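You operate a simulated robot arm through the tools that you are given. There is no shell and no other tool.

You run a simulated robot arm. Do the job below in one go: nothing can be reset, and whatever is moved stays where it is left.

TASK
Put things in order on the top of the shipping bench. At the end: the white logger from the top of the shipping bench is on the square silver plate; the clear beaker from the top of the shipping bench stands where the orange rubber block stood; the green-handled felt dabber stands where the clear beaker stood; the orange rubber block from the top of the shipping bench stands on top of the grey stepped plug; whatever was shut is shut again. Leave all else as you found it, and nothing knocked over.

Only the result counts: the job must be done as asked and must still hold three seconds after the hand-in. Knocking over, shifting, dropping, spilling or breaking anything else fails it.

THE ROBOT
A 6-joint arm with a two-finger parallel gripper, fixed in place. Base frame: the origin is at the foot of the arm, x ahead of it, y to its left, z up; the work surface is at about z = 0. Readings come in m, degrees, newtons and seconds.
With the tool pointing down near the work surface it reaches from about 0.16 to 0.42 m from the base axis. Its first joint turns from -66.0 to 66.0 degrees. Payload 1.57 kg.
The TCP is the grasp point between the finger pads, 0.03 m short of the fingertips. In the tool frame z runs along the fingers and y along their closing line. Largest opening 0.08 m; finger width 0.017, thickness 0.012; the body of the gripper, 0.04 by 0.082 m, starts 0.08 m behind the TCP.
Orientation is that of the tool frame in the base frame, as a unit quaternion [x, y, z, w]. With the fingers straight down and closing along the base's y, the tool's x points along the base's -x, its y along +y and its z along -z.

THE INTERFACE
- The arm moves only by the tool move_arm. Its argument "moves" is one flat list of numbers, 7 for each row, row after row: the finger opening in m, from 0 to 0.08, then the shift along the tool's x, y, z in m, then the turn, a rotation vector about the tool's x, y, z in degrees. In form: [hand, dx, dy, dz, wx, wy, wz, hand, dx, dy, dz, wx, wy, wz, ...]. A call has 1 to 20 rows; each row shifts and turns the commanded pose from where the row before left it, along the tool's axes as they then stand. Each row takes 0.2 s and may step no farther than 0.05 m and 8.6 degrees from the row before; otherwise, or with a gripper value out of range, the whole call is refused. A pose out of reach is approached as far as the arm can. The call stops where the force on the tool passes 40 N (or 10 N more than at its start, if that is more) or the arm is blocked; 0.2 s more then pass. The fingers move at their own pace (about 0.153 m/s each) and stop on an object; they squeeze with about 26 N. The grip force told is the motor's: it shows also when the fingers shut on nothing. Time passes only in rows, and 0.2 s behind the last, so rows that do not move let the fingers close. It gives the time, the measured TCP pose, the force on the tool (base axes), the opening and the grip force at its end, in the units of the frame above (readings bear some noise), with the torque about the TCP (base axes, N m) and any sound that the robot's microphone picked up.
- Cameras (640 x 400 px; columns grow to the right, rows downward): "scene" is fixed at [0.062, -0.3513, 0.4107]; the picture's right is [0.71, -0.70, 0.00], its down [-0.49, -0.49, -0.72] and it looks along [0.51, 0.51, -0.70] (base axes); focal length 287 px, centre (320, 200). "wrist" rides on the gripper at [0.072, -0.007, -0.122] in the tool frame; the picture's right is [0.09, 1.00, 0.00], its down [-0.84, 0.08, -0.54] and it looks along [-0.54, 0.05, 0.84] (tool axes); focal length 238 px, centre (320, 200). There is no depth. A picture from a camera that has moved, and an enlarged one, comes with that camera's place and axes in the base frame and with its lens. The place of the scene camera against the robot may be out by one fixed shift of up to 0.012 m in any direction.
- capture(camera): a new picture of that camera. It takes no simulated time.
- inspect(camera, box): a new picture of the part [left, top, right, bottom] of that camera's present view, enlarged. It takes no simulated time.
- hand_in(): hands the job in; it is judged then, once.

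Nothing tells you positions but the pictures and the camera data. Unless the task says otherwise, let go and move clear before handing in.

The tools are called after "Emit:" by a JSON object that holds its "fn" and its "kwargs". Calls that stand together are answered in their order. move_arm: Moves the arm, as the interface text tells. Its arguments: {"type":"object","properties":{"moves":{"type":"array"}},"required":["moves"]} The other tools are called the same way: capture (camera) takes a picture; inspect (camera, box) takes an enlarged picture of a part of a camera's view; hand_in () hands the job in.

At the start:

```text
time: 0.0
ee_pos: [0.2576, -0.1107, 0.2128]
tool_rot: [0.0, 1.0, 0.0, 0.001]
wrist_force: [0.3, -0.1, -0.5]
moment: [-0.01, 0.03, 0.0]
finger_gap: 0.08
grip_force: 0.0
```

scene: 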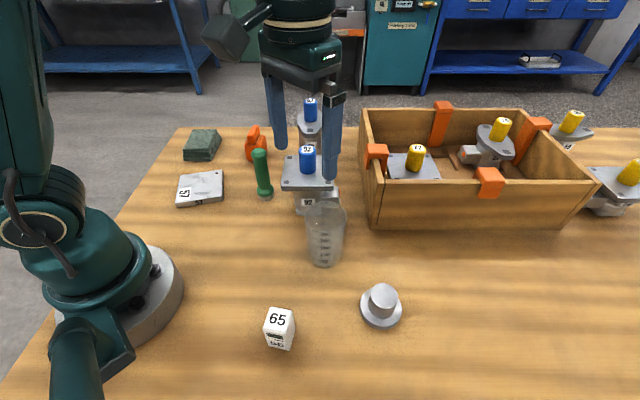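
wrist: 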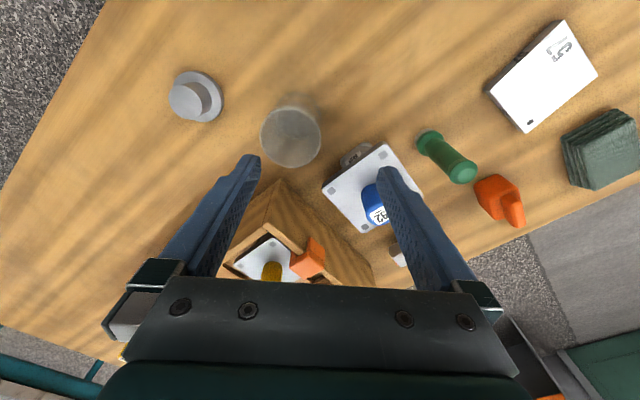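

I see the bench with a white logger (65), a clear beaker, a grey stepped plug, a green-handled dabber, an orange block, a square silver plate (57), and a wooden box with fixtures. I'll look closer at each before moving.

Emit:
{"fn": "inspect", "kwargs": {"camera": "scene", "box": [160, 80, 360, 220]}}

Emit:
{"fn": "inspect", "kwargs": {"camera": "scene", "box": [240, 190, 440, 360]}}

Emit:
{"fn": "inspect", "kwargs": {"camera": "scene", "box": [350, 80, 640, 250]}}

Emit:
{"fn": "inspect", "kwargs": {"camera": "wrist", "box": [400, 0, 640, 250]}}

Emit:
{"fn": "inspect", "kwargs": {"camera": "wrist", "box": [140, 40, 440, 290]}}

```text
2.86 times, centred on (260, 150) of scene
camera zoom: at [0.062, -0.3513, 0.4107], right [0.71, -0.7, 0.0], down [-0.49, -0.49, -0.72], along [0.51, 0.51, -0.7], focal length 819 px, centre (491, 343)
```

zoom: 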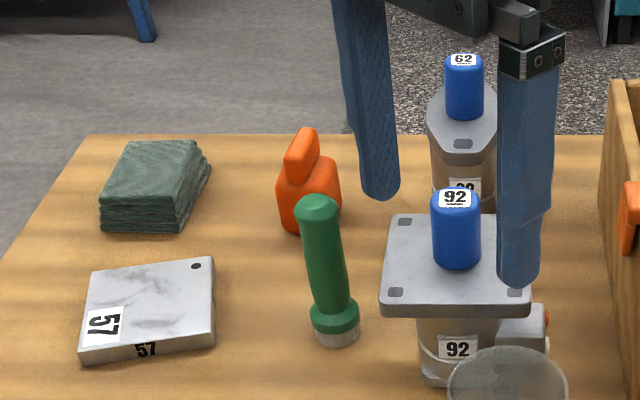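

```text
2.35 times, centred on (340, 275) of scene
camera zoom: at [0.062, -0.3513, 0.4107], right [0.71, -0.7, 0.0], down [-0.49, -0.49, -0.72], along [0.51, 0.51, -0.7], focal length 674 px, centre (273, 24)
```

zoom: 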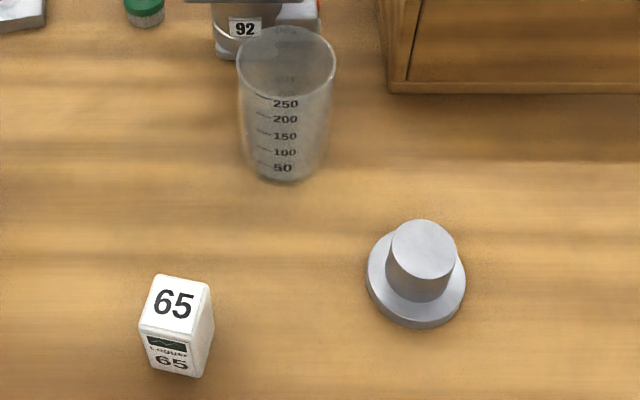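

```text
2.21 times, centred on (495, 165) of scene
camera zoom: at [0.062, -0.3513, 0.4107], right [0.71, -0.7, 0.0], down [-0.49, -0.49, -0.72], along [0.51, 0.51, -0.7], focal length 632 px, centre (-66, 277)
```

zoom: 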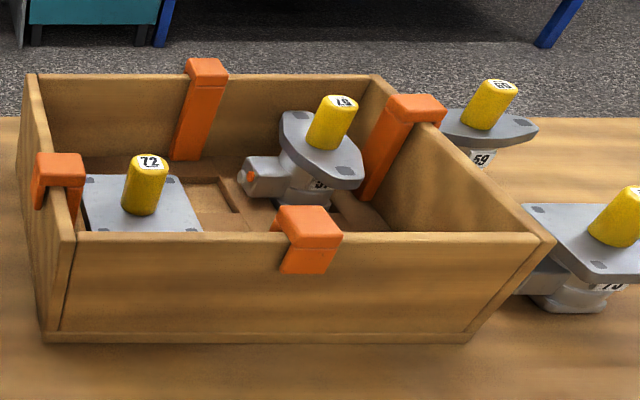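

```text
1.60 times, centred on (520, 125) of wrist
camera zoom: at [0.1855, -0.1189, 0.336], right [-0.09, 1.0, 0.0], down [0.84, 0.08, 0.54], along [0.54, 0.05, -0.84], focal length 381 px, centre (0, 320)
```

zoom: 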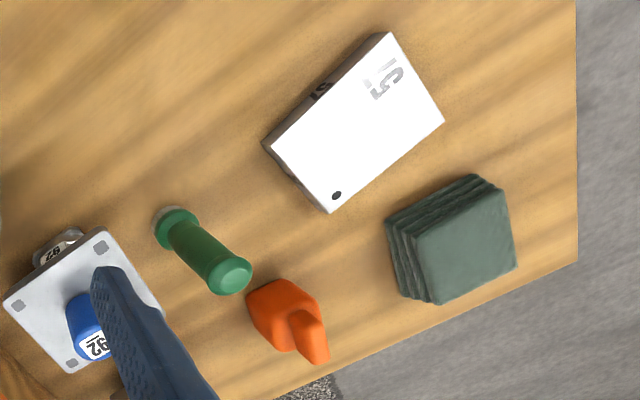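

```text
1.60 times, centred on (290, 165) of wrist
camera zoom: at [0.1855, -0.1189, 0.336], right [-0.09, 1.0, 0.0], down [0.84, 0.08, 0.54], along [0.54, 0.05, -0.84], focal length 381 px, centre (368, 256)
```

zoom: 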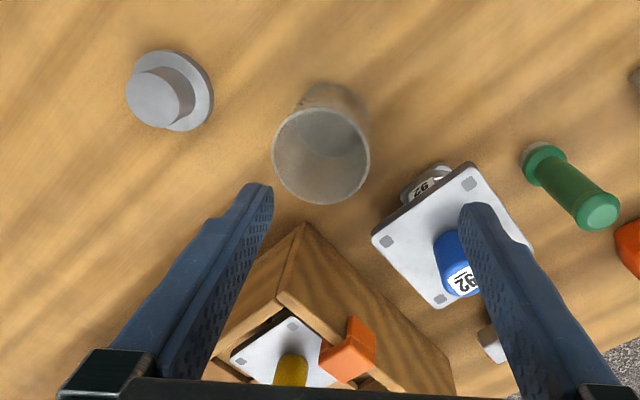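

The logger is near (0.13, -0.19), the beaker near (0.265, -0.142), the plug near (0.253, -0.27), the dabber near (0.283, 0.046), the orange block near (0.345, 0.16) and the plate near (0.198, 0.154). I'll first carry the wrist camera over the logger for a better view.

Emit:
{"fn": "move_arm", "kwargs": {"moves": [0.08, 0.04, -0.026, 0, 0, 0, 0, 0.08, 0.04, -0.026, 0, 0, 0, 0, 0.08, 0.04, -0.026, 0, 0, 0, 0, 0.08, 0, 0, 0, 0, 0, 0]}}

Emit:
{"fn": "capture", "kwargs": {"camera": "wrist"}}

Emit:
{"fn": "capture", "kwargs": {"camera": "scene"}}

```text
time: 1.0
ee_pos: [0.1359, -0.189, 0.2144]
tool_rot: [0.001, 1.0, -0.001, 0.0]
wrist_force: [-0.7, -0.4, -0.1]
moment: [0.01, -0.01, 0.0]
finger_gap: 0.0801
grip_force: 0.2
```

```text
taken
camera wrist: at [0.0641, -0.1962, 0.3363], right [-0.09, 1.0, 0.0], down [0.84, 0.08, 0.54], along [0.54, 0.05, -0.84], focal length 238 px, centre (320, 200)
```

wrist: 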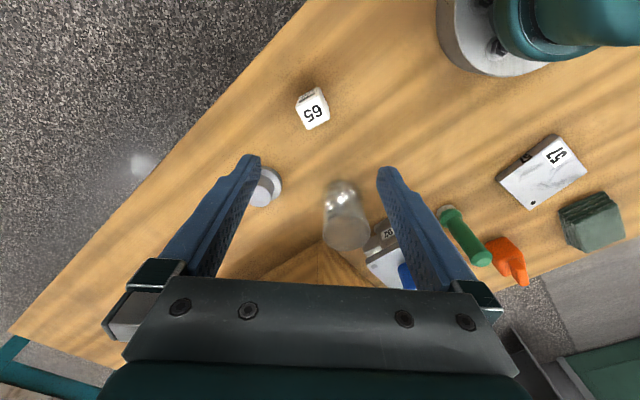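

```text
taken
```

scene: 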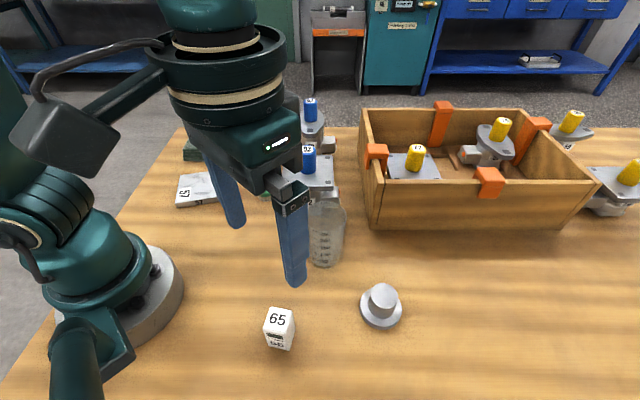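

The logger now sits almost under the hand. I'll enlarge it to read its position and orientation.

Emit:
{"fn": "inspect", "kwargs": {"camera": "wrist", "box": [264, 70, 360, 130]}}

Emit:
{"fn": "inspect", "kwargs": {"camera": "scene", "box": [232, 295, 328, 355]}}

Emit:
{"fn": "inspect", "kwargs": {"camera": "wrist", "box": [420, 120, 640, 300]}}

Emit:
{"fn": "inspect", "kwargs": {"camera": "wrist", "box": [230, 140, 422, 260]}}

```text
6.67 times, centred on (312, 100) of wrist
camera zoom: at [0.0641, -0.1962, 0.3363], right [-0.09, 1.0, 0.0], down [0.84, 0.08, 0.54], along [0.54, 0.05, -0.84], focal length 1589 px, centre (373, 867)
```

zoom: 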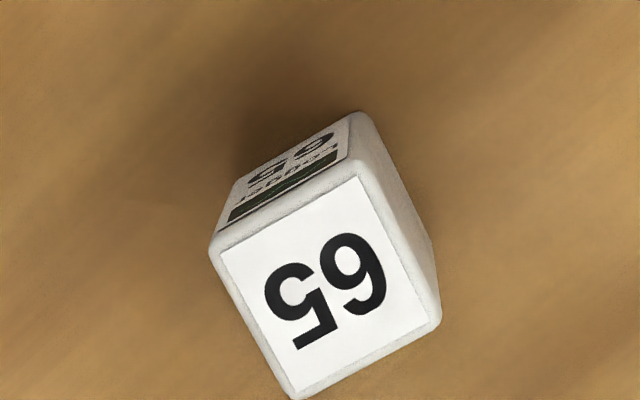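

```text
6.67 times, centred on (280, 325) of scene
camera zoom: at [0.062, -0.3513, 0.4107], right [0.71, -0.7, 0.0], down [-0.49, -0.49, -0.72], along [0.51, 0.51, -0.7], focal length 1910 px, centre (587, -633)
```

zoom: 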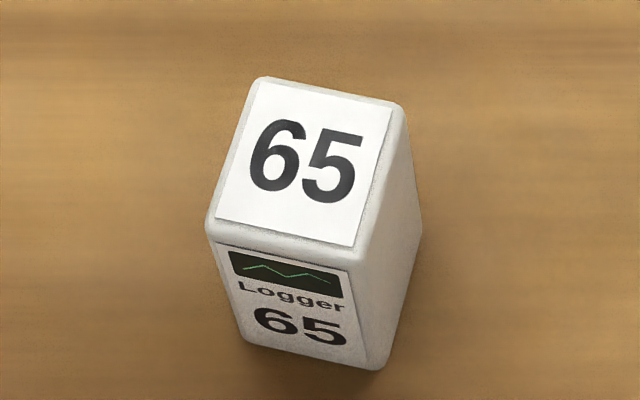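

```text
2.22 times, centred on (530, 210) of wrist
camera zoom: at [0.0641, -0.1962, 0.3363], right [-0.09, 1.0, 0.0], down [0.84, 0.08, 0.54], along [0.54, 0.05, -0.84], focal length 530 px, centre (-147, 178)
```

zoom: 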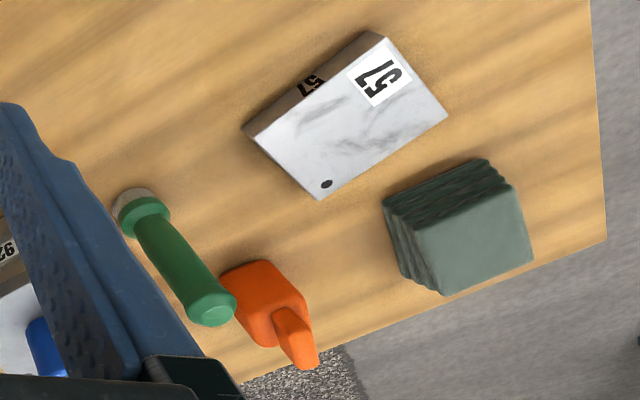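

```text
3.33 times, centred on (326, 200) of wrist
camera zoom: at [0.0641, -0.1962, 0.3363], right [-0.09, 1.0, 0.0], down [0.84, 0.08, 0.54], along [0.54, 0.05, -0.84], focal length 794 px, centre (300, 200)
```

zoom: 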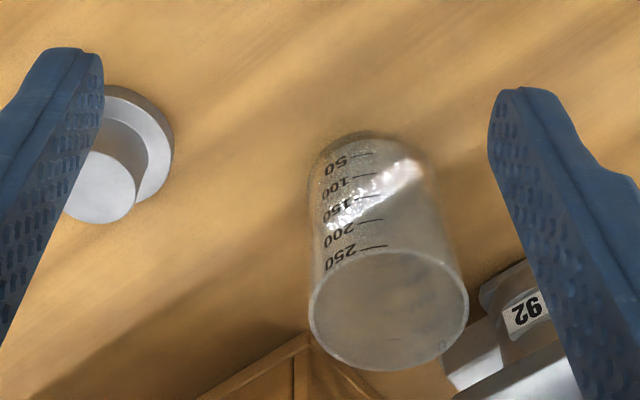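

The logger is about 0.028 m square, 0.06 m tall, centred near (0.126, -0.198) and turned about 34°. I'll turn the hand to match it, come lower, and check again.

Emit:
{"fn": "move_arm", "kwargs": {"moves": [0.08, 0.01, -0.009, 0, 0, 0, 0, 0.08, 0, 0, 0.01, 0, 0, 8, 0.08, 0, 0, 0.01, 0, 0, 8, 0.08, 0, 0, 0.01, 0, 0, 8, 0.08, 0, 0, 0.01, 0, 0, 8, 0.08, 0, 0, 0.01, 0, 0, 8, 0.08, 0, 0, 0.01, 0, 0, 8, 0.08, 0, 0, 0.01, 0, 0, 8, 0.08, 0, 0, 0, 0, 0, 0]}}

Emit:
{"fn": "capture", "kwargs": {"camera": "wrist"}}

Emit:
{"fn": "capture", "kwargs": {"camera": "scene"}}

```text
time: 3.0
ee_pos: [0.1279, -0.1985, 0.1426]
tool_rot: [0.47, 0.883, 0.0, 0.0]
wrist_force: [-0.1, 0.5, -0.9]
moment: [0.01, -0.01, 0.01]
finger_gap: 0.0798
grip_force: 0.0
```

```text
taken
camera wrist: at [0.0821, -0.1434, 0.265], right [0.78, 0.63, 0.0], down [0.53, -0.65, 0.54], along [0.34, -0.42, -0.84], focal length 238 px, centre (320, 200)
```

wrist: 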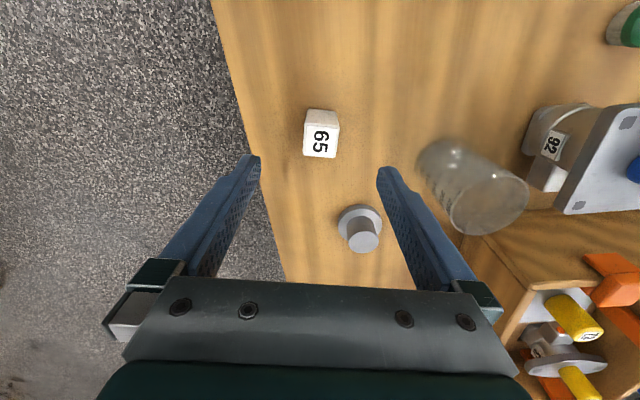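

```text
taken
```

scene: 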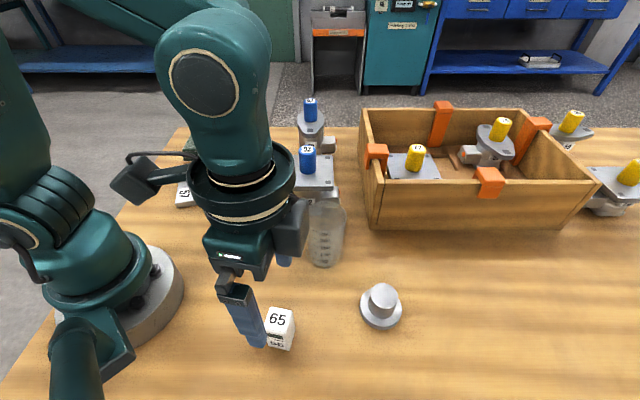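

The hand is aligned and the logger sits between the fingers. I'll enlarge to check the centring before coming down.

Emit:
{"fn": "inspect", "kwargs": {"camera": "wrist", "box": [272, 100, 368, 160]}}

Emit:
{"fn": "inspect", "kwargs": {"camera": "wrist", "box": [320, 100, 560, 260]}}

```text
6.67 times, centred on (320, 130) of wrist
camera zoom: at [0.0821, -0.1434, 0.265], right [0.78, 0.63, 0.0], down [0.53, -0.65, 0.54], along [0.34, -0.42, -0.84], focal length 1589 px, centre (320, 667)
```

zoom: 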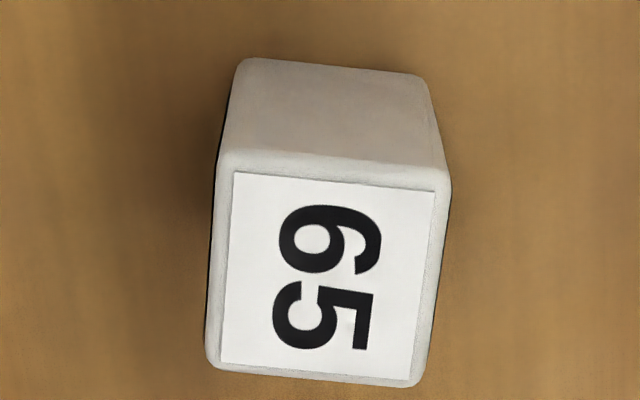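

```text
2.50 times, centred on (440, 180) of wrist
camera zoom: at [0.0821, -0.1434, 0.265], right [0.78, 0.63, 0.0], down [0.53, -0.65, 0.54], along [0.34, -0.42, -0.84], focal length 596 px, centre (20, 250)
```

zoom: 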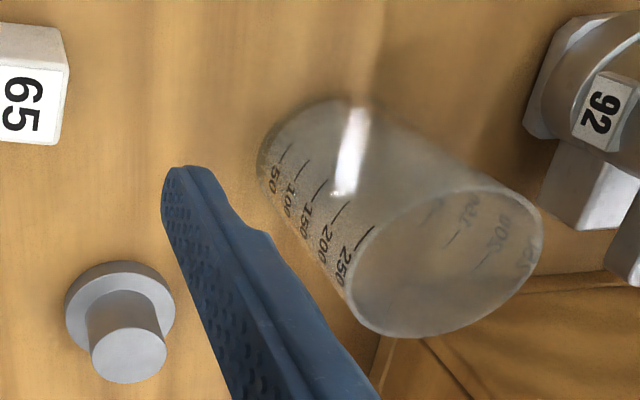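

The logger is centred and aligned within about a degree. I'll lower around it, grip, and lift straight up.

Emit:
{"fn": "move_arm", "kwargs": {"moves": [0.08, 0.002, 0, 0.04, 0, 0, 0, 0.08, 0, 0, 0.04, 0, 0, 0, 0.08, 0, 0, 0.025, 0, 0, 0, 0.08, 0, 0, 0, 0, 0, 0, 0.0, 0, 0, 0, 0, 0, 0, 0.0, 0, 0, 0, 0, 0, 0, 0.0, 0, 0, 0, 0, 0, 0]}}

Emit:
{"fn": "capture", "kwargs": {"camera": "wrist"}}

Emit:
{"fn": "capture", "kwargs": {"camera": "scene"}}

```text
time: 4.6
ee_pos: [0.1253, -0.1968, 0.0402]
tool_rot: [0.469, 0.883, 0.0, 0.001]
wrist_force: [-0.3, 1.0, 0.0]
moment: [-0.03, 0.0, 0.0]
finger_gap: 0.0307
grip_force: 26.0
```

```text
taken
camera wrist: at [0.0803, -0.1421, 0.1626], right [0.77, 0.63, 0.0], down [0.53, -0.65, 0.54], along [0.34, -0.42, -0.84], focal length 238 px, centre (320, 200)
```

wrist: 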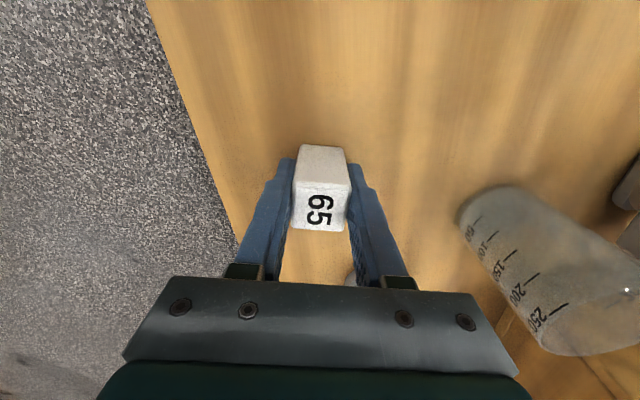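

```text
taken
```

scene: 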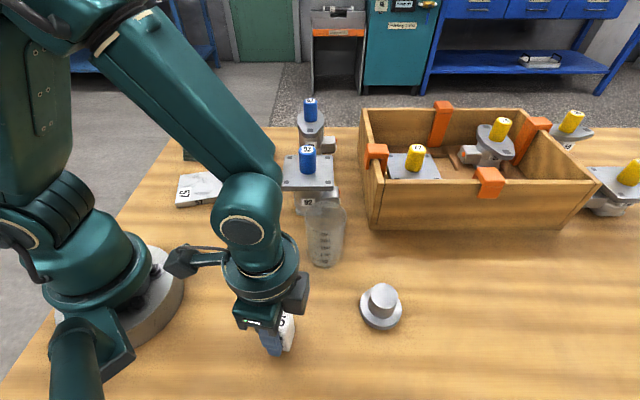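

The logger is gripped (0.031 m). I'll lift it and swing in an arc around the base towards the plate, staying high.

Emit:
{"fn": "move_arm", "kwargs": {"moves": [0, 0, 0, -0.04, 0, 0, 0, 0, 0, 0, -0.04, 0, 0, 0, 0, 0, 0, -0.045, 0, 0, 0, 0, 0, 0, -0.045, 0, 0, 0, 0, 0.001, 0.0336, 0, 0, 0, -8, 0, 0.001, 0.0336, 0, 0, 0, -8, 0, 0.001, 0.0336, 0, 0, 0, -8, 0, 0.001, 0.0336, 0, 0, 0, -8, 0, 0.001, 0.0336, 0, 0, 0, -8, 0, 0.001, 0.0336, 0, 0, 0, -8, 0, 0.001, 0.0336, 0, 0, 0, -8, 0, 0.001, 0.0336, 0, 0, 0, -8, 0, 0.001, 0.0336, 0, 0, 0, -8, 0, 0.001, 0.0336, 0, 0, 0, -8, 0, 0.001, 0.0336, 0, 0, 0, -8, 0, 0.001, 0.0336, 0, 0, 0, -8, 0, 0, 0, 0, 0, 0, 0]}}

Emit:
{"fn": "capture", "kwargs": {"camera": "wrist"}}

Emit:
{"fn": "capture", "kwargs": {"camera": "scene"}}

```text
time: 8.2
ee_pos: [0.1904, 0.1564, 0.2081]
tool_rot: [-0.342, 0.94, 0.0, -0.001]
wrist_force: [-0.4, 0.3, -0.4]
moment: [-0.01, -0.03, -0.04]
finger_gap: 0.0307
grip_force: 26.0
```

```text
taken
camera wrist: at [0.1393, 0.1051, 0.33], right [-0.71, 0.7, 0.0], down [0.59, 0.6, 0.54], along [0.38, 0.39, -0.84], focal length 238 px, centre (320, 200)
```

wrist: 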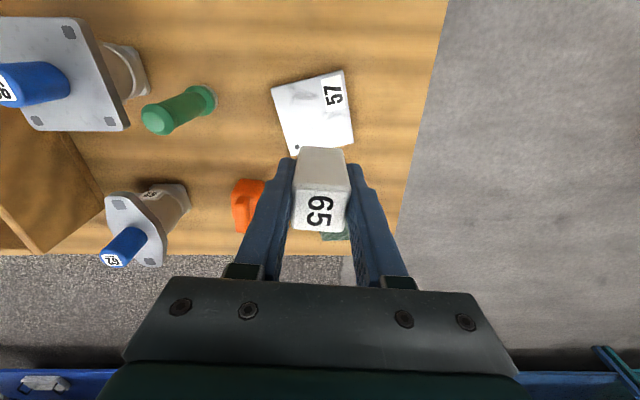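

```text
taken
```

scene: 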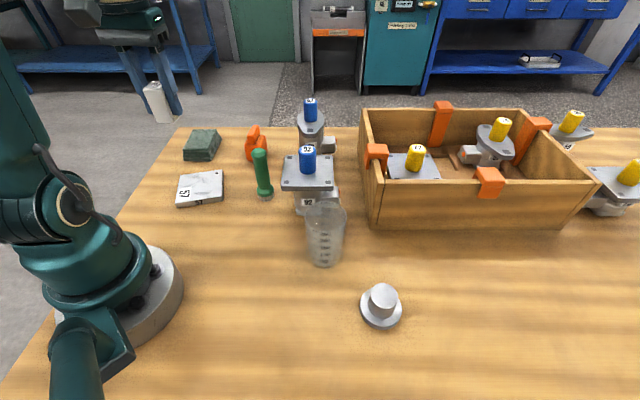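

The logger is held above the plate area. I'll zoom on the plate and the orange block, dabber and stack from here.

Emit:
{"fn": "inspect", "kwargs": {"camera": "wrist", "box": [232, 50, 392, 150]}}

Emit:
{"fn": "inspect", "kwargs": {"camera": "scene", "box": [160, 110, 320, 210]}}

Emit:
{"fn": "inspect", "kwargs": {"camera": "wrist", "box": [90, 60, 290, 260]}}

Emit:
{"fn": "inspect", "kwargs": {"camera": "scene", "box": [220, 110, 300, 160]}}

```text
4.00 times, centred on (312, 100) of wrist
camera zoom: at [0.1393, 0.1051, 0.33], right [-0.71, 0.7, 0.0], down [0.59, 0.6, 0.54], along [0.38, 0.39, -0.84], focal length 953 px, centre (352, 600)
```

zoom: 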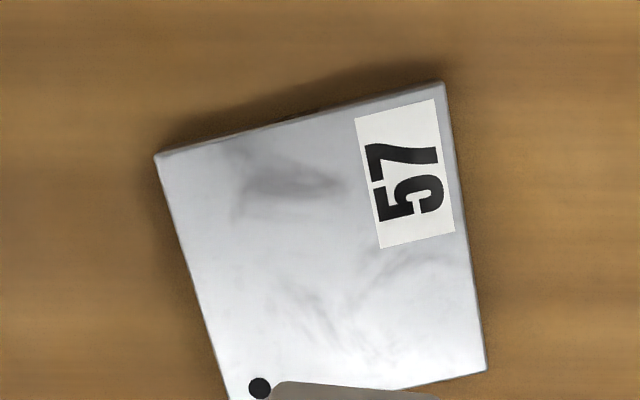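

```text
4.00 times, centred on (240, 160) of scene
camera zoom: at [0.062, -0.3513, 0.4107], right [0.71, -0.7, 0.0], down [-0.49, -0.49, -0.72], along [0.51, 0.51, -0.7], focal length 1146 px, centre (640, 360)
```

zoom: 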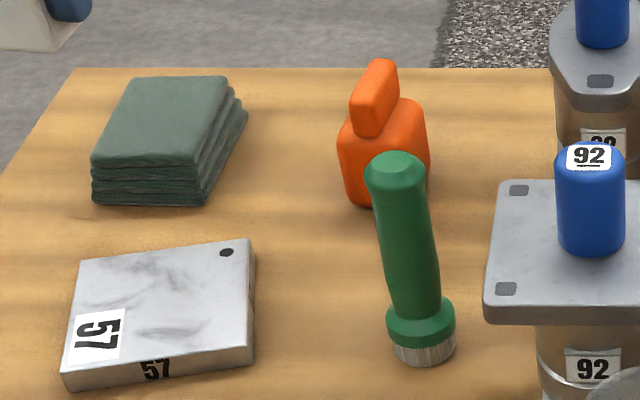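

```text
2.00 times, centred on (190, 160) of wrist
camera zoom: at [0.1393, 0.1051, 0.33], right [-0.71, 0.7, 0.0], down [0.59, 0.6, 0.54], along [0.38, 0.39, -0.84], focal length 477 px, centre (580, 280)
```

zoom: 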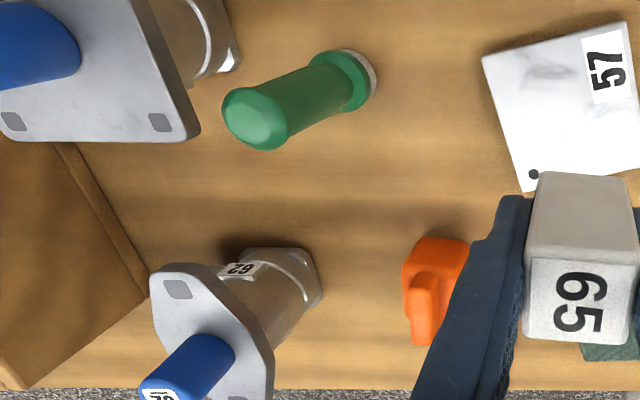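

```text
8.00 times, centred on (260, 135) of scene
camera zoom: at [0.062, -0.3513, 0.4107], right [0.71, -0.7, 0.0], down [-0.49, -0.49, -0.72], along [0.51, 0.51, -0.7], focal length 2292 px, centre (800, 720)
```

zoom: 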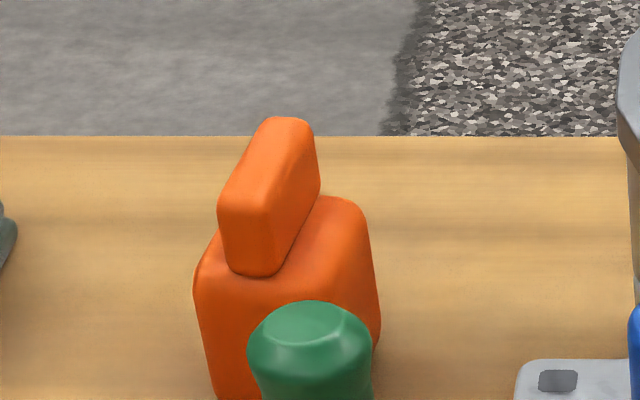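

The plate is about 0.088 m square with its centre near (0.197, 0.1555), and about 0.016 m thick. I'll centre and align over it, then lower to just above it.

Emit:
{"fn": "move_arm", "kwargs": {"moves": [0, -0.0044, -0.005, 0, 0, 0, 0, 0, 0, 0, 0.035, 0, 0, -6, 0, 0, 0, 0.035, 0, 0, -6, 0, 0, 0, 0.035, 0, 0, -6, 0, 0, 0, 0.035, 0, 0, 0, 0, 0, 0, 0, 0, 0, 0]}}

Emit:
{"fn": "capture", "kwargs": {"camera": "wrist"}}

Emit:
{"fn": "inspect", "kwargs": {"camera": "scene", "box": [120, 110, 280, 210]}}

```text
time: 9.6
ee_pos: [0.1954, 0.157, 0.0696]
tool_rot: [-0.484, 0.875, 0.0, 0.0]
wrist_force: [-0.1, -0.1, -0.1]
moment: [-0.01, 0.01, 0.01]
finger_gap: 0.0304
grip_force: 26.2
```

```text
taken
camera wrist: at [0.1632, 0.0919, 0.1917], right [-0.89, 0.45, 0.0], down [0.38, 0.75, 0.54], along [0.24, 0.48, -0.84], focal length 238 px, centre (320, 200)
```

wrist: 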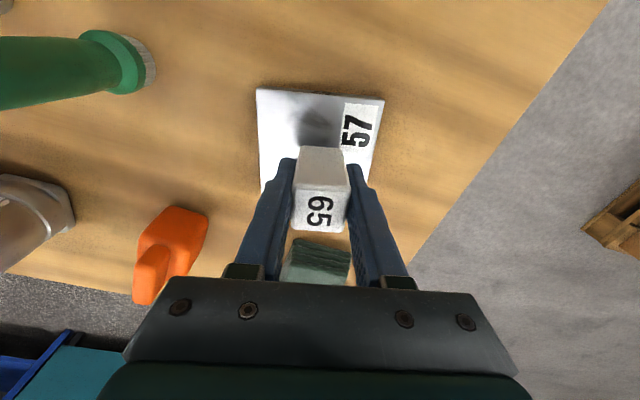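

```text
4.00 times, centred on (200, 160) of scene
camera zoom: at [0.062, -0.3513, 0.4107], right [0.71, -0.7, 0.0], down [-0.49, -0.49, -0.72], along [0.51, 0.51, -0.7], focal length 1146 px, centre (800, 360)
```

zoom: 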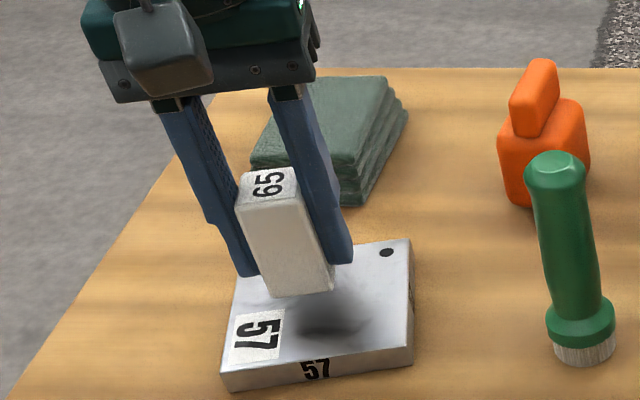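

The logger hovers just above the plate, aligned. I'll lower in small steps, feeling for contact.

Emit:
{"fn": "move_arm", "kwargs": {"moves": [0, 0, 0, 0.009, 0, 0, 0, 0, 0, 0, 0.002, 0, 0, 0, 0, 0, 0, 0, 0, 0, 0]}}

Emit:
{"fn": "inspect", "kwargs": {"camera": "scene", "box": [160, 160, 240, 210]}}

```text
time: 10.4
ee_pos: [0.195, 0.1539, 0.0589]
tool_rot: [-0.485, 0.875, 0.0, -0.001]
wrist_force: [0.5, 0.2, 0.0]
moment: [-0.01, -0.05, -0.01]
finger_gap: 0.0307
grip_force: 26.1
```

```text
8.00 times, centred on (200, 185) of scene
camera zoom: at [0.062, -0.3513, 0.4107], right [0.71, -0.7, 0.0], down [-0.49, -0.49, -0.72], along [0.51, 0.51, -0.7], focal length 2292 px, centre (1280, 320)
```

zoom: 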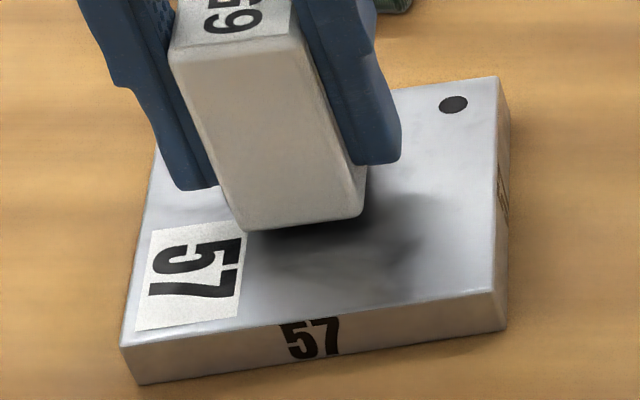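

Still just above the plate. I continue down a couple of millimetres at a time.

Emit:
{"fn": "move_arm", "kwargs": {"moves": [0, 0, 0, 0.002, 0, 0, 0, 0, 0, 0, 0, 0, 0, 0]}}

Emit:
{"fn": "inspect", "kwargs": {"camera": "scene", "box": [160, 160, 240, 210]}}

```text
time: 11.0
ee_pos: [0.1951, 0.1545, 0.0564]
tool_rot: [-0.485, 0.875, 0.0, -0.001]
wrist_force: [-0.1, 0.3, -0.9]
moment: [0.02, -0.02, 0.01]
finger_gap: 0.0306
grip_force: 26.1
```

```text
8.00 times, centred on (200, 185) of scene
camera zoom: at [0.062, -0.3513, 0.4107], right [0.71, -0.7, 0.0], down [-0.49, -0.49, -0.72], along [0.51, 0.51, -0.7], focal length 2292 px, centre (1280, 320)
```

zoom: 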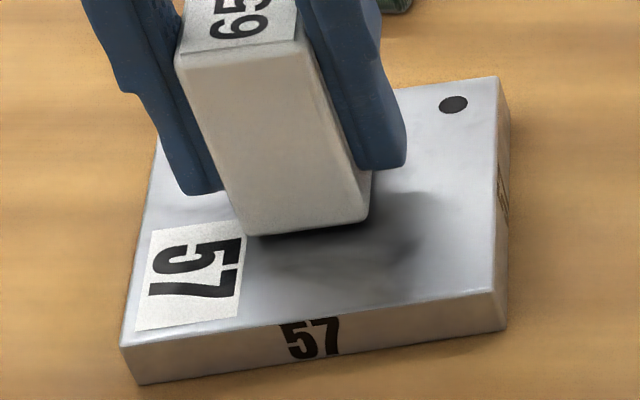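

Not yet touching. I keep lowering.

Emit:
{"fn": "move_arm", "kwargs": {"moves": [0, 0, 0, 0.002, 0, 0, 0, 0, 0, 0, 0.001, 0, 0, 0, 0, 0, 0, 0, 0, 0, 0]}}

Emit:
{"fn": "inspect", "kwargs": {"camera": "scene", "box": [160, 160, 240, 210]}}

```text
time: 11.8
ee_pos: [0.1966, 0.1545, 0.0533]
tool_rot: [-0.485, 0.874, 0.001, 0.0]
wrist_force: [-6.5, 0.4, 22.0]
moment: [0.11, 0.2, -0.04]
finger_gap: 0.0306
grip_force: 26.2
```

```text
8.00 times, centred on (200, 185) of scene
camera zoom: at [0.0619, -0.3514, 0.4107], right [0.71, -0.7, 0.0], down [-0.49, -0.49, -0.72], along [0.51, 0.51, -0.7], focal length 2292 px, centre (1280, 320)
```

zoom: 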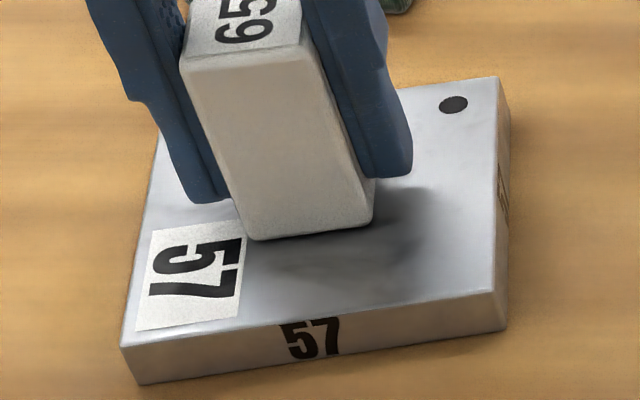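

The logger touches the plate (22 N). I'll ease the pressure slightly, open, and rise.

Emit:
{"fn": "move_arm", "kwargs": {"moves": [0, 0, 0, -0.0008, 0, 0, 0, 0.04, 0, 0, 0, 0, 0, 0, 0.06, 0, 0, 0, 0, 0, 0, 0.07, 0, 0, 0, 0, 0, 0]}}

Emit:
{"fn": "inspect", "kwargs": {"camera": "scene", "box": [120, 110, 280, 210]}}

Emit:
{"fn": "capture", "kwargs": {"camera": "wrist"}}

```text
time: 12.8
ee_pos: [0.1967, 0.1545, 0.0537]
tool_rot: [-0.485, 0.875, -0.001, 0.0]
wrist_force: [0.8, -0.2, -0.2]
moment: [0.01, -0.01, 0.0]
finger_gap: 0.0699
grip_force: 0.1
```

```text
4.00 times, centred on (200, 160) of scene
camera zoom: at [0.062, -0.3513, 0.4107], right [0.71, -0.7, 0.0], down [-0.49, -0.49, -0.72], along [0.51, 0.51, -0.7], focal length 1146 px, centre (800, 360)
```

zoom: 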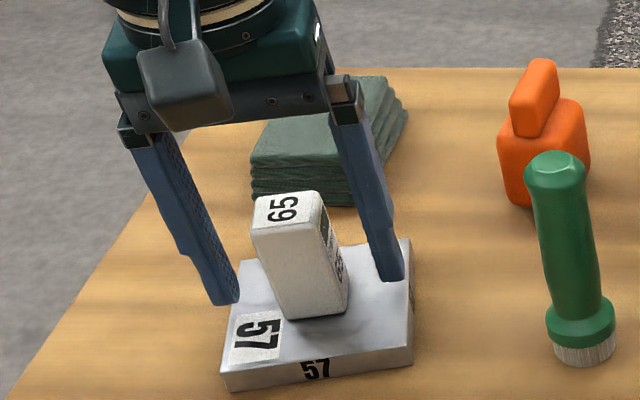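

```text
taken
camera wrist: at [0.1646, 0.09, 0.1767], right [-0.89, 0.45, 0.0], down [0.38, 0.75, 0.54], along [0.24, 0.48, -0.84], focal length 238 px, centre (320, 200)
```

wrist: 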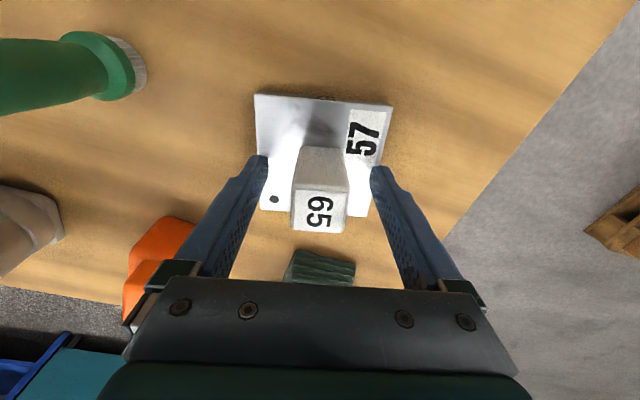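

The logger stands upright in the middle of the plate. I rise and go over to look at the orange block.

Emit:
{"fn": "move_arm", "kwargs": {"moves": [0.08, 0, 0, -0.05, 0, 0, 0, 0.08, 0, 0, -0.05, 0, 0, 0, 0.08, 0, 0, -0.05, 0, 0, 0, 0.08, 0, 0, 0, 0, 0, 8, 0.08, 0, 0, 0, 0, 0, 8, 0.08, 0, 0, 0, 0, 0, 8, 0.08, 0, 0, 0, 0, 0, 8, 0.08, -0.034, -0.0149, 0, 0, 0, 0, 0.08, -0.034, -0.0149, 0, 0, 0, 0, 0.08, -0.034, -0.0149, 0, 0, 0, 0, 0.08, -0.034, -0.0149, 0, 0, 0, 0, 0.08, 0, 0, 0, 0, 0, 0]}}

Emit:
{"fn": "capture", "kwargs": {"camera": "wrist"}}

Emit:
{"fn": "capture", "kwargs": {"camera": "scene"}}

```text
time: 15.4
ee_pos: [0.3359, 0.1536, 0.199]
tool_rot: [-0.226, 0.974, 0.0, -0.001]
wrist_force: [-0.8, 1.0, -0.4]
moment: [0.03, -0.01, 0.04]
finger_gap: 0.08
grip_force: 0.0
out of reach, approached as far as the arm can: row 11
```

```text
taken
camera wrist: at [0.2749, 0.1159, 0.322], right [-0.52, 0.85, 0.0], down [0.72, 0.44, 0.54], along [0.46, 0.28, -0.84], focal length 238 px, centre (320, 200)
```

wrist: 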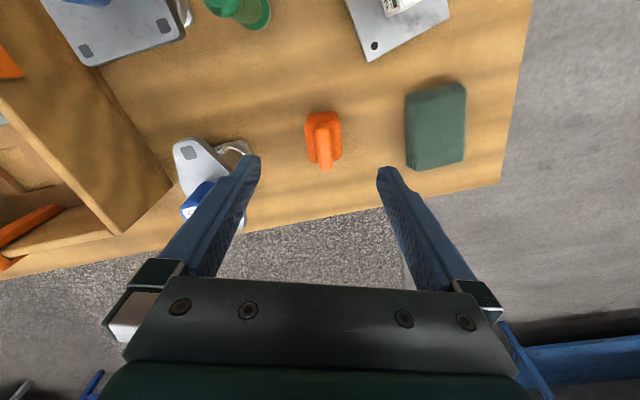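

```text
taken
```

scene: 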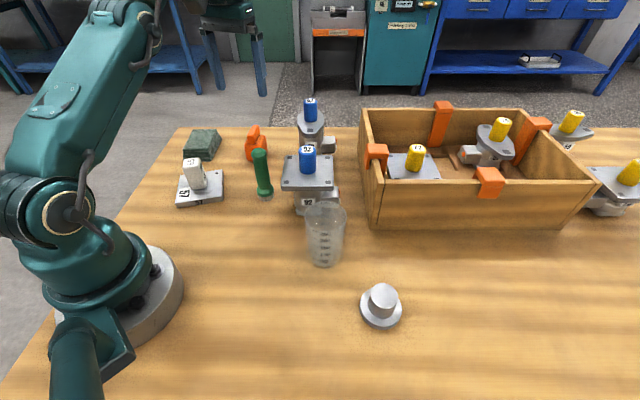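

The block is right under the hand now, though at this height I'm at the reach limit. I'll enlarge it to find its centre, shape and turn.

Emit:
{"fn": "inspect", "kwargs": {"camera": "wrist", "box": [272, 110, 368, 170]}}

Emit:
{"fn": "inspect", "kwargs": {"camera": "wrist", "box": [160, 60, 480, 260]}}

Emit:
{"fn": "inspect", "kwargs": {"camera": "scene", "box": [220, 115, 284, 165]}}

```text
6.67 times, centred on (320, 140) of wrist
camera zoom: at [0.2749, 0.1159, 0.322], right [-0.52, 0.85, 0.0], down [0.72, 0.44, 0.54], along [0.46, 0.28, -0.84], focal length 1589 px, centre (320, 600)
```

zoom: 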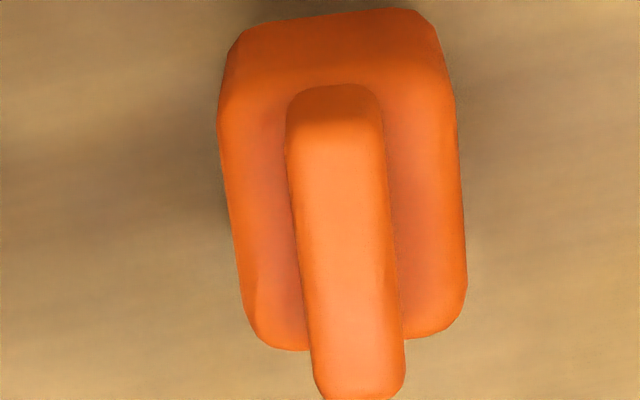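

```text
2.00 times, centred on (320, 160) of wrist
camera zoom: at [0.2749, 0.1159, 0.322], right [-0.52, 0.85, 0.0], down [0.72, 0.44, 0.54], along [0.46, 0.28, -0.84], focal length 477 px, centre (320, 280)
```

zoom: 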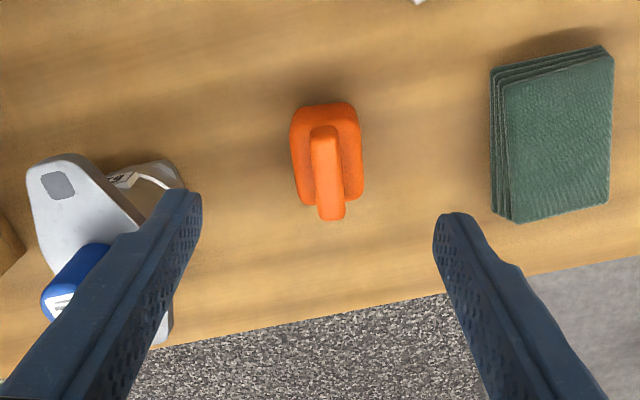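

```text
8.00 times, centred on (252, 140) of scene
camera zoom: at [0.062, -0.3513, 0.4107], right [0.71, -0.7, 0.0], down [-0.49, -0.49, -0.72], along [0.51, 0.51, -0.7], focal length 2292 px, centre (864, 680)
```

zoom: 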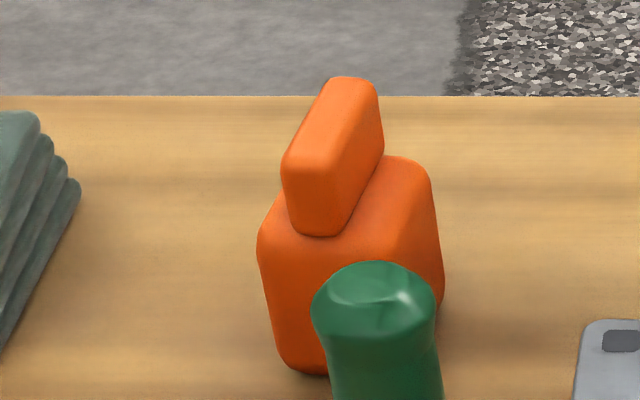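

The block has a body about 0.043 × 0.05 m with a narrow fin on top. It is centred near (0.355, 0.169) and turned about 11° from the hand. I'll turn to match, come down to z ≈ 0.13, and re-measure.

Emit:
{"fn": "move_arm", "kwargs": {"moves": [0.075, 0, 0, 0.04, 0, 0, -5.5, 0.075, 0, 0, 0.03, 0, 0, -5.4, 0.075, 0, 0, 0, 0, 0, 0]}}

Emit:
{"fn": "capture", "kwargs": {"camera": "wrist"}}

Emit:
{"fn": "inspect", "kwargs": {"camera": "scene", "box": [180, 90, 340, 190]}}

```text
time: 16.2
ee_pos: [0.3333, 0.1555, 0.126]
tool_rot: [-0.317, 0.948, 0.001, 0.001]
wrist_force: [0.3, -0.5, 0.1]
moment: [-0.02, -0.02, 0.0]
finger_gap: 0.0751
grip_force: 0.0
```

```text
taken
camera wrist: at [0.2807, 0.1066, 0.2487], right [-0.67, 0.74, 0.0], down [0.62, 0.56, 0.54], along [0.4, 0.36, -0.84], focal length 238 px, centre (320, 200)
```

wrist: 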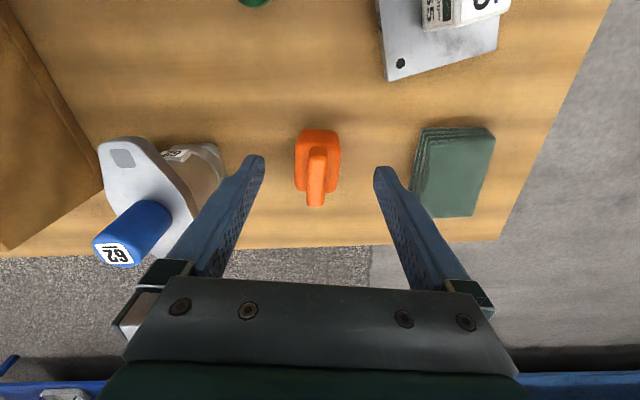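

```text
4.00 times, centred on (260, 140) of scene
camera zoom: at [0.062, -0.3513, 0.4107], right [0.71, -0.7, 0.0], down [-0.49, -0.49, -0.72], along [0.51, 0.51, -0.7], focal length 1146 px, centre (560, 440)
```

zoom: 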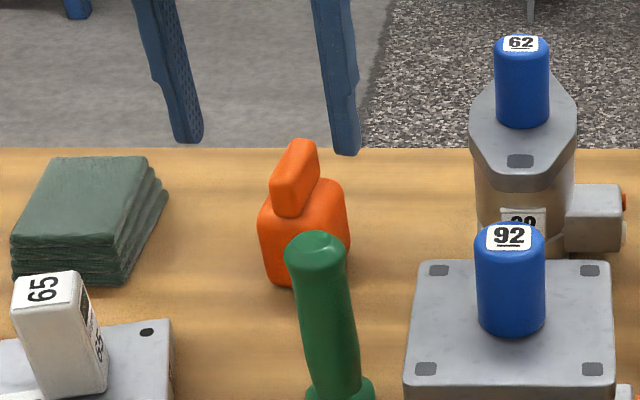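

I'll enlarge the block from this lower view.

Emit:
{"fn": "inspect", "kwargs": {"camera": "wrist", "box": [256, 120, 384, 220]}}

```text
4.00 times, centred on (320, 170) of wrist
camera zoom: at [0.2807, 0.1066, 0.2487], right [-0.67, 0.74, 0.0], down [0.62, 0.56, 0.54], along [0.4, 0.36, -0.84], focal length 953 px, centre (320, 320)
```

zoom: 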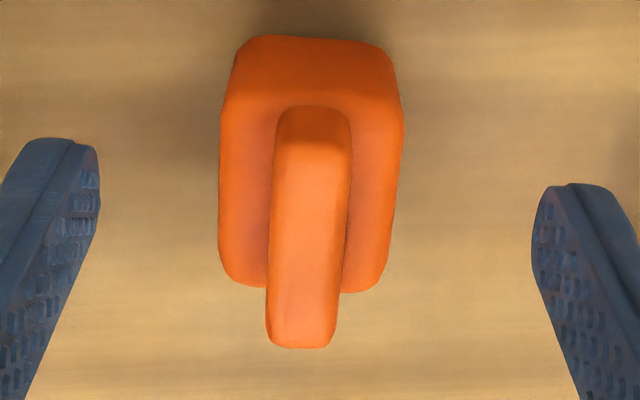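

The block's centre is near (0.3555, 0.170), with the fin direction 2–3° off the hand. I'll slide forward over it with the fingers on either side, descend, and close.

Emit:
{"fn": "move_arm", "kwargs": {"moves": [0.075, -0.013, -0.0008, 0.03, 0, 0, -2.5, 0.075, -0.013, -0.0002, 0.03, 0, 0, 0, 0.075, 0, 0, 0.015, 0, 0, 0, 0.075, 0, 0, 0, 0, 0, 0]}}

Emit:
{"fn": "capture", "kwargs": {"camera": "wrist"}}

Emit:
{"fn": "inspect", "kwargs": {"camera": "scene", "box": [180, 90, 340, 190]}}

```text
time: 17.2
ee_pos: [0.3551, 0.1693, 0.0543]
tool_rot: [-0.337, 0.941, 0.0, -0.001]
wrist_force: [-0.1, -0.2, 0.0]
moment: [0.0, -0.02, -0.02]
finger_gap: 0.0753
grip_force: 0.1
```

```text
taken
camera wrist: at [0.3038, 0.1188, 0.176], right [-0.7, 0.71, 0.0], down [0.6, 0.59, 0.54], along [0.39, 0.38, -0.84], focal length 238 px, centre (320, 200)
```

wrist: 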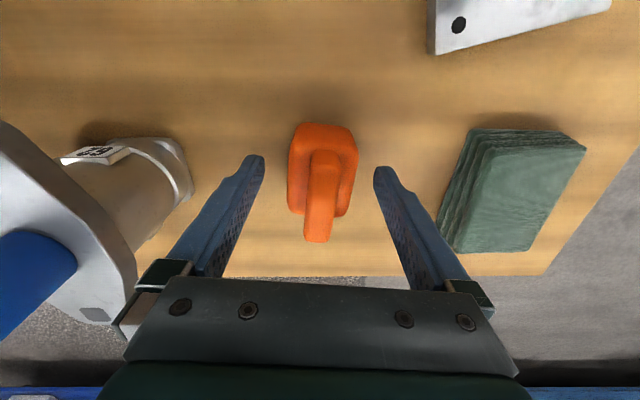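

```text
4.00 times, centred on (260, 140) of scene
camera zoom: at [0.062, -0.3513, 0.4107], right [0.71, -0.7, 0.0], down [-0.49, -0.49, -0.72], along [0.51, 0.51, -0.7], focal length 1146 px, centre (560, 440)
```

zoom: 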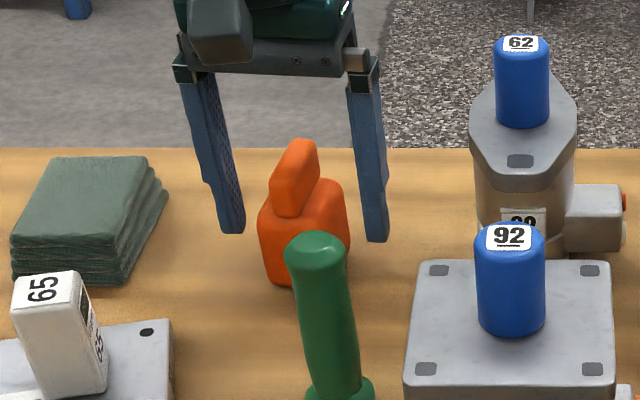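

Well centred. I go down to grasp height and close on the body.

Emit:
{"fn": "move_arm", "kwargs": {"moves": [0.075, 0, 0, 0.018, 0, 0, 0, 0.075, 0, 0, 0, 0, 0, 0, 0, 0, 0, 0, 0, 0, 0, 0, 0, 0, 0, 0, 0, 0, 0, 0, 0, 0, 0, 0, 0]}}

Emit:
{"fn": "capture", "kwargs": {"camera": "wrist"}}

Emit:
{"fn": "inspect", "kwargs": {"camera": "scene", "box": [180, 90, 340, 190]}}

```text
time: 18.4
ee_pos: [0.3529, 0.1697, 0.0347]
tool_rot: [-0.337, 0.942, 0.0, 0.0]
wrist_force: [-0.5, 0.5, -0.8]
moment: [-0.03, -0.04, 0.02]
finger_gap: 0.0417
grip_force: 26.2
```

```text
taken
camera wrist: at [0.3033, 0.118, 0.1576], right [-0.7, 0.71, 0.0], down [0.6, 0.59, 0.54], along [0.39, 0.38, -0.84], focal length 238 px, centre (320, 200)
```

wrist: 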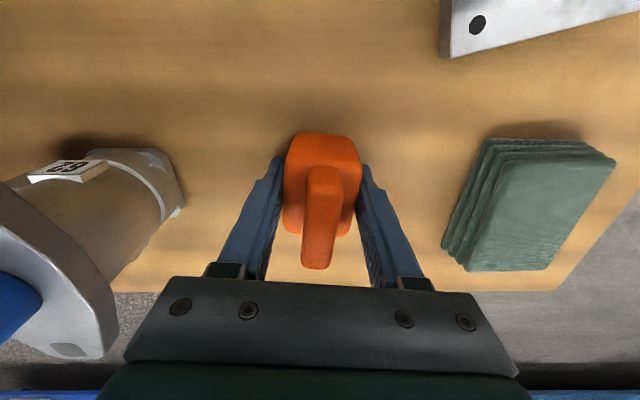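

```text
4.00 times, centred on (260, 140) of scene
camera zoom: at [0.062, -0.3513, 0.4107], right [0.71, -0.7, 0.0], down [-0.49, -0.49, -0.72], along [0.51, 0.51, -0.7], focal length 1146 px, centre (560, 440)
```

zoom: 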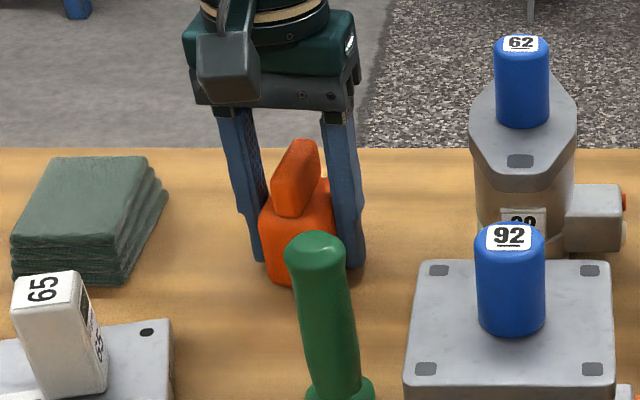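

The block is gripped at 0.042 m. Its spot, about (0.355, 0.170), is noted for the beaker. I'll lift, draw inwards while rising, then swing round to the plug.

Emit:
{"fn": "move_arm", "kwargs": {"moves": [0, 0, 0, -0.03, 0, 0, 0, 0, 0, 0, -0.03, 0, 0, 6.85, 0, 0, 0, -0.005, 0, 0, 6.85, 0, 0.03, 0, -0.03, 0, 0, 0, 0, 0.03, 0, -0.03, 0, 0, 0, 0, 0.03, 0, -0.03, 0, 0, 0, 0, 0, 0, -0.03, 0, 0, 0, 0, 0, 0, 0, 0, 0, 0]}}

Emit:
{"fn": "capture", "kwargs": {"camera": "scene"}}

Emit:
{"fn": "capture", "kwargs": {"camera": "wrist"}}

```text
time: 20.2
ee_pos: [0.2746, 0.1276, 0.2199]
tool_rot: [-0.223, 0.975, -0.001, 0.001]
wrist_force: [-0.5, -0.1, -1.6]
moment: [-0.01, -0.02, -0.01]
finger_gap: 0.0417
grip_force: 26.1
```

```text
taken
```

scene: 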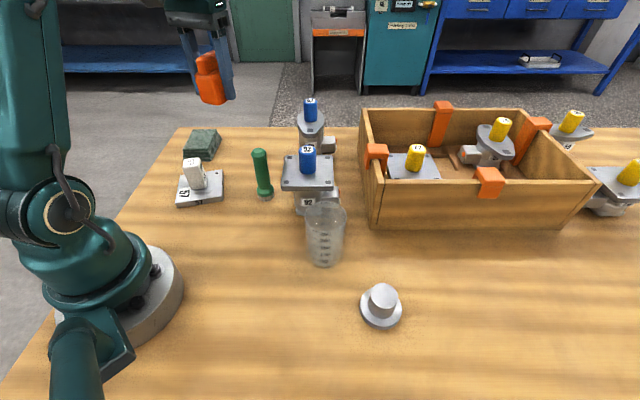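

```text
taken
camera wrist: at [0.2126, 0.0911, 0.3415], right [-0.51, 0.86, 0.0], down [0.72, 0.43, 0.54], along [0.46, 0.28, -0.84], focal length 238 px, centre (320, 200)
```

wrist: 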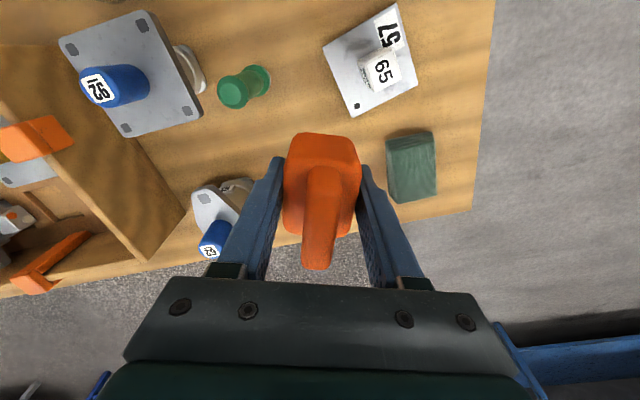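

The block is held high and steady. I swing clockwise around the base to the plug.

Emit:
{"fn": "move_arm", "kwargs": {"moves": [0, 0.003, -0.0421, 0, 0, 0, 8, 0, 0.003, -0.0421, 0, 0, 0, 8, 0, 0.003, -0.0421, 0, 0, 0, 8, 0, 0.003, -0.0421, 0, 0, 0, 8, 0, 0.003, -0.0421, 0, 0, 0, 8, 0, 0.003, -0.0421, 0, 0, 0, 8, 0, 0.003, -0.0421, 0, 0, 0, 8, 0, 0.003, -0.0421, 0, 0, 0, 8, 0, 0.003, -0.0421, 0, 0, 0, 8, 0, 0, 0, 0, 0, 0, 0]}}

Emit:
{"fn": "capture", "kwargs": {"camera": "wrist"}}

Emit:
{"fn": "capture", "kwargs": {"camera": "scene"}}

```text
time: 22.4
ee_pos: [0.2079, -0.2186, 0.2204]
tool_rot: [0.394, 0.919, 0.0, 0.0]
wrist_force: [-0.3, 0.0, -1.1]
moment: [0.03, 0.0, 0.01]
finger_gap: 0.0418
grip_force: 25.8
```

```text
taken
camera wrist: at [0.1533, -0.1719, 0.3428], right [0.66, 0.75, 0.0], down [0.63, -0.55, 0.54], along [0.41, -0.36, -0.84], focal length 238 px, centre (320, 200)
```

wrist: 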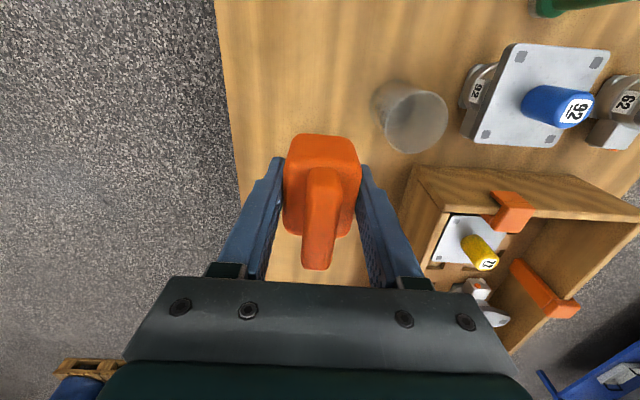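

```text
taken
```

scene: 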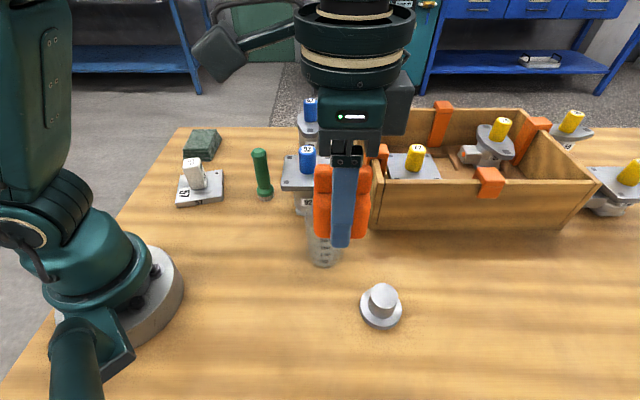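

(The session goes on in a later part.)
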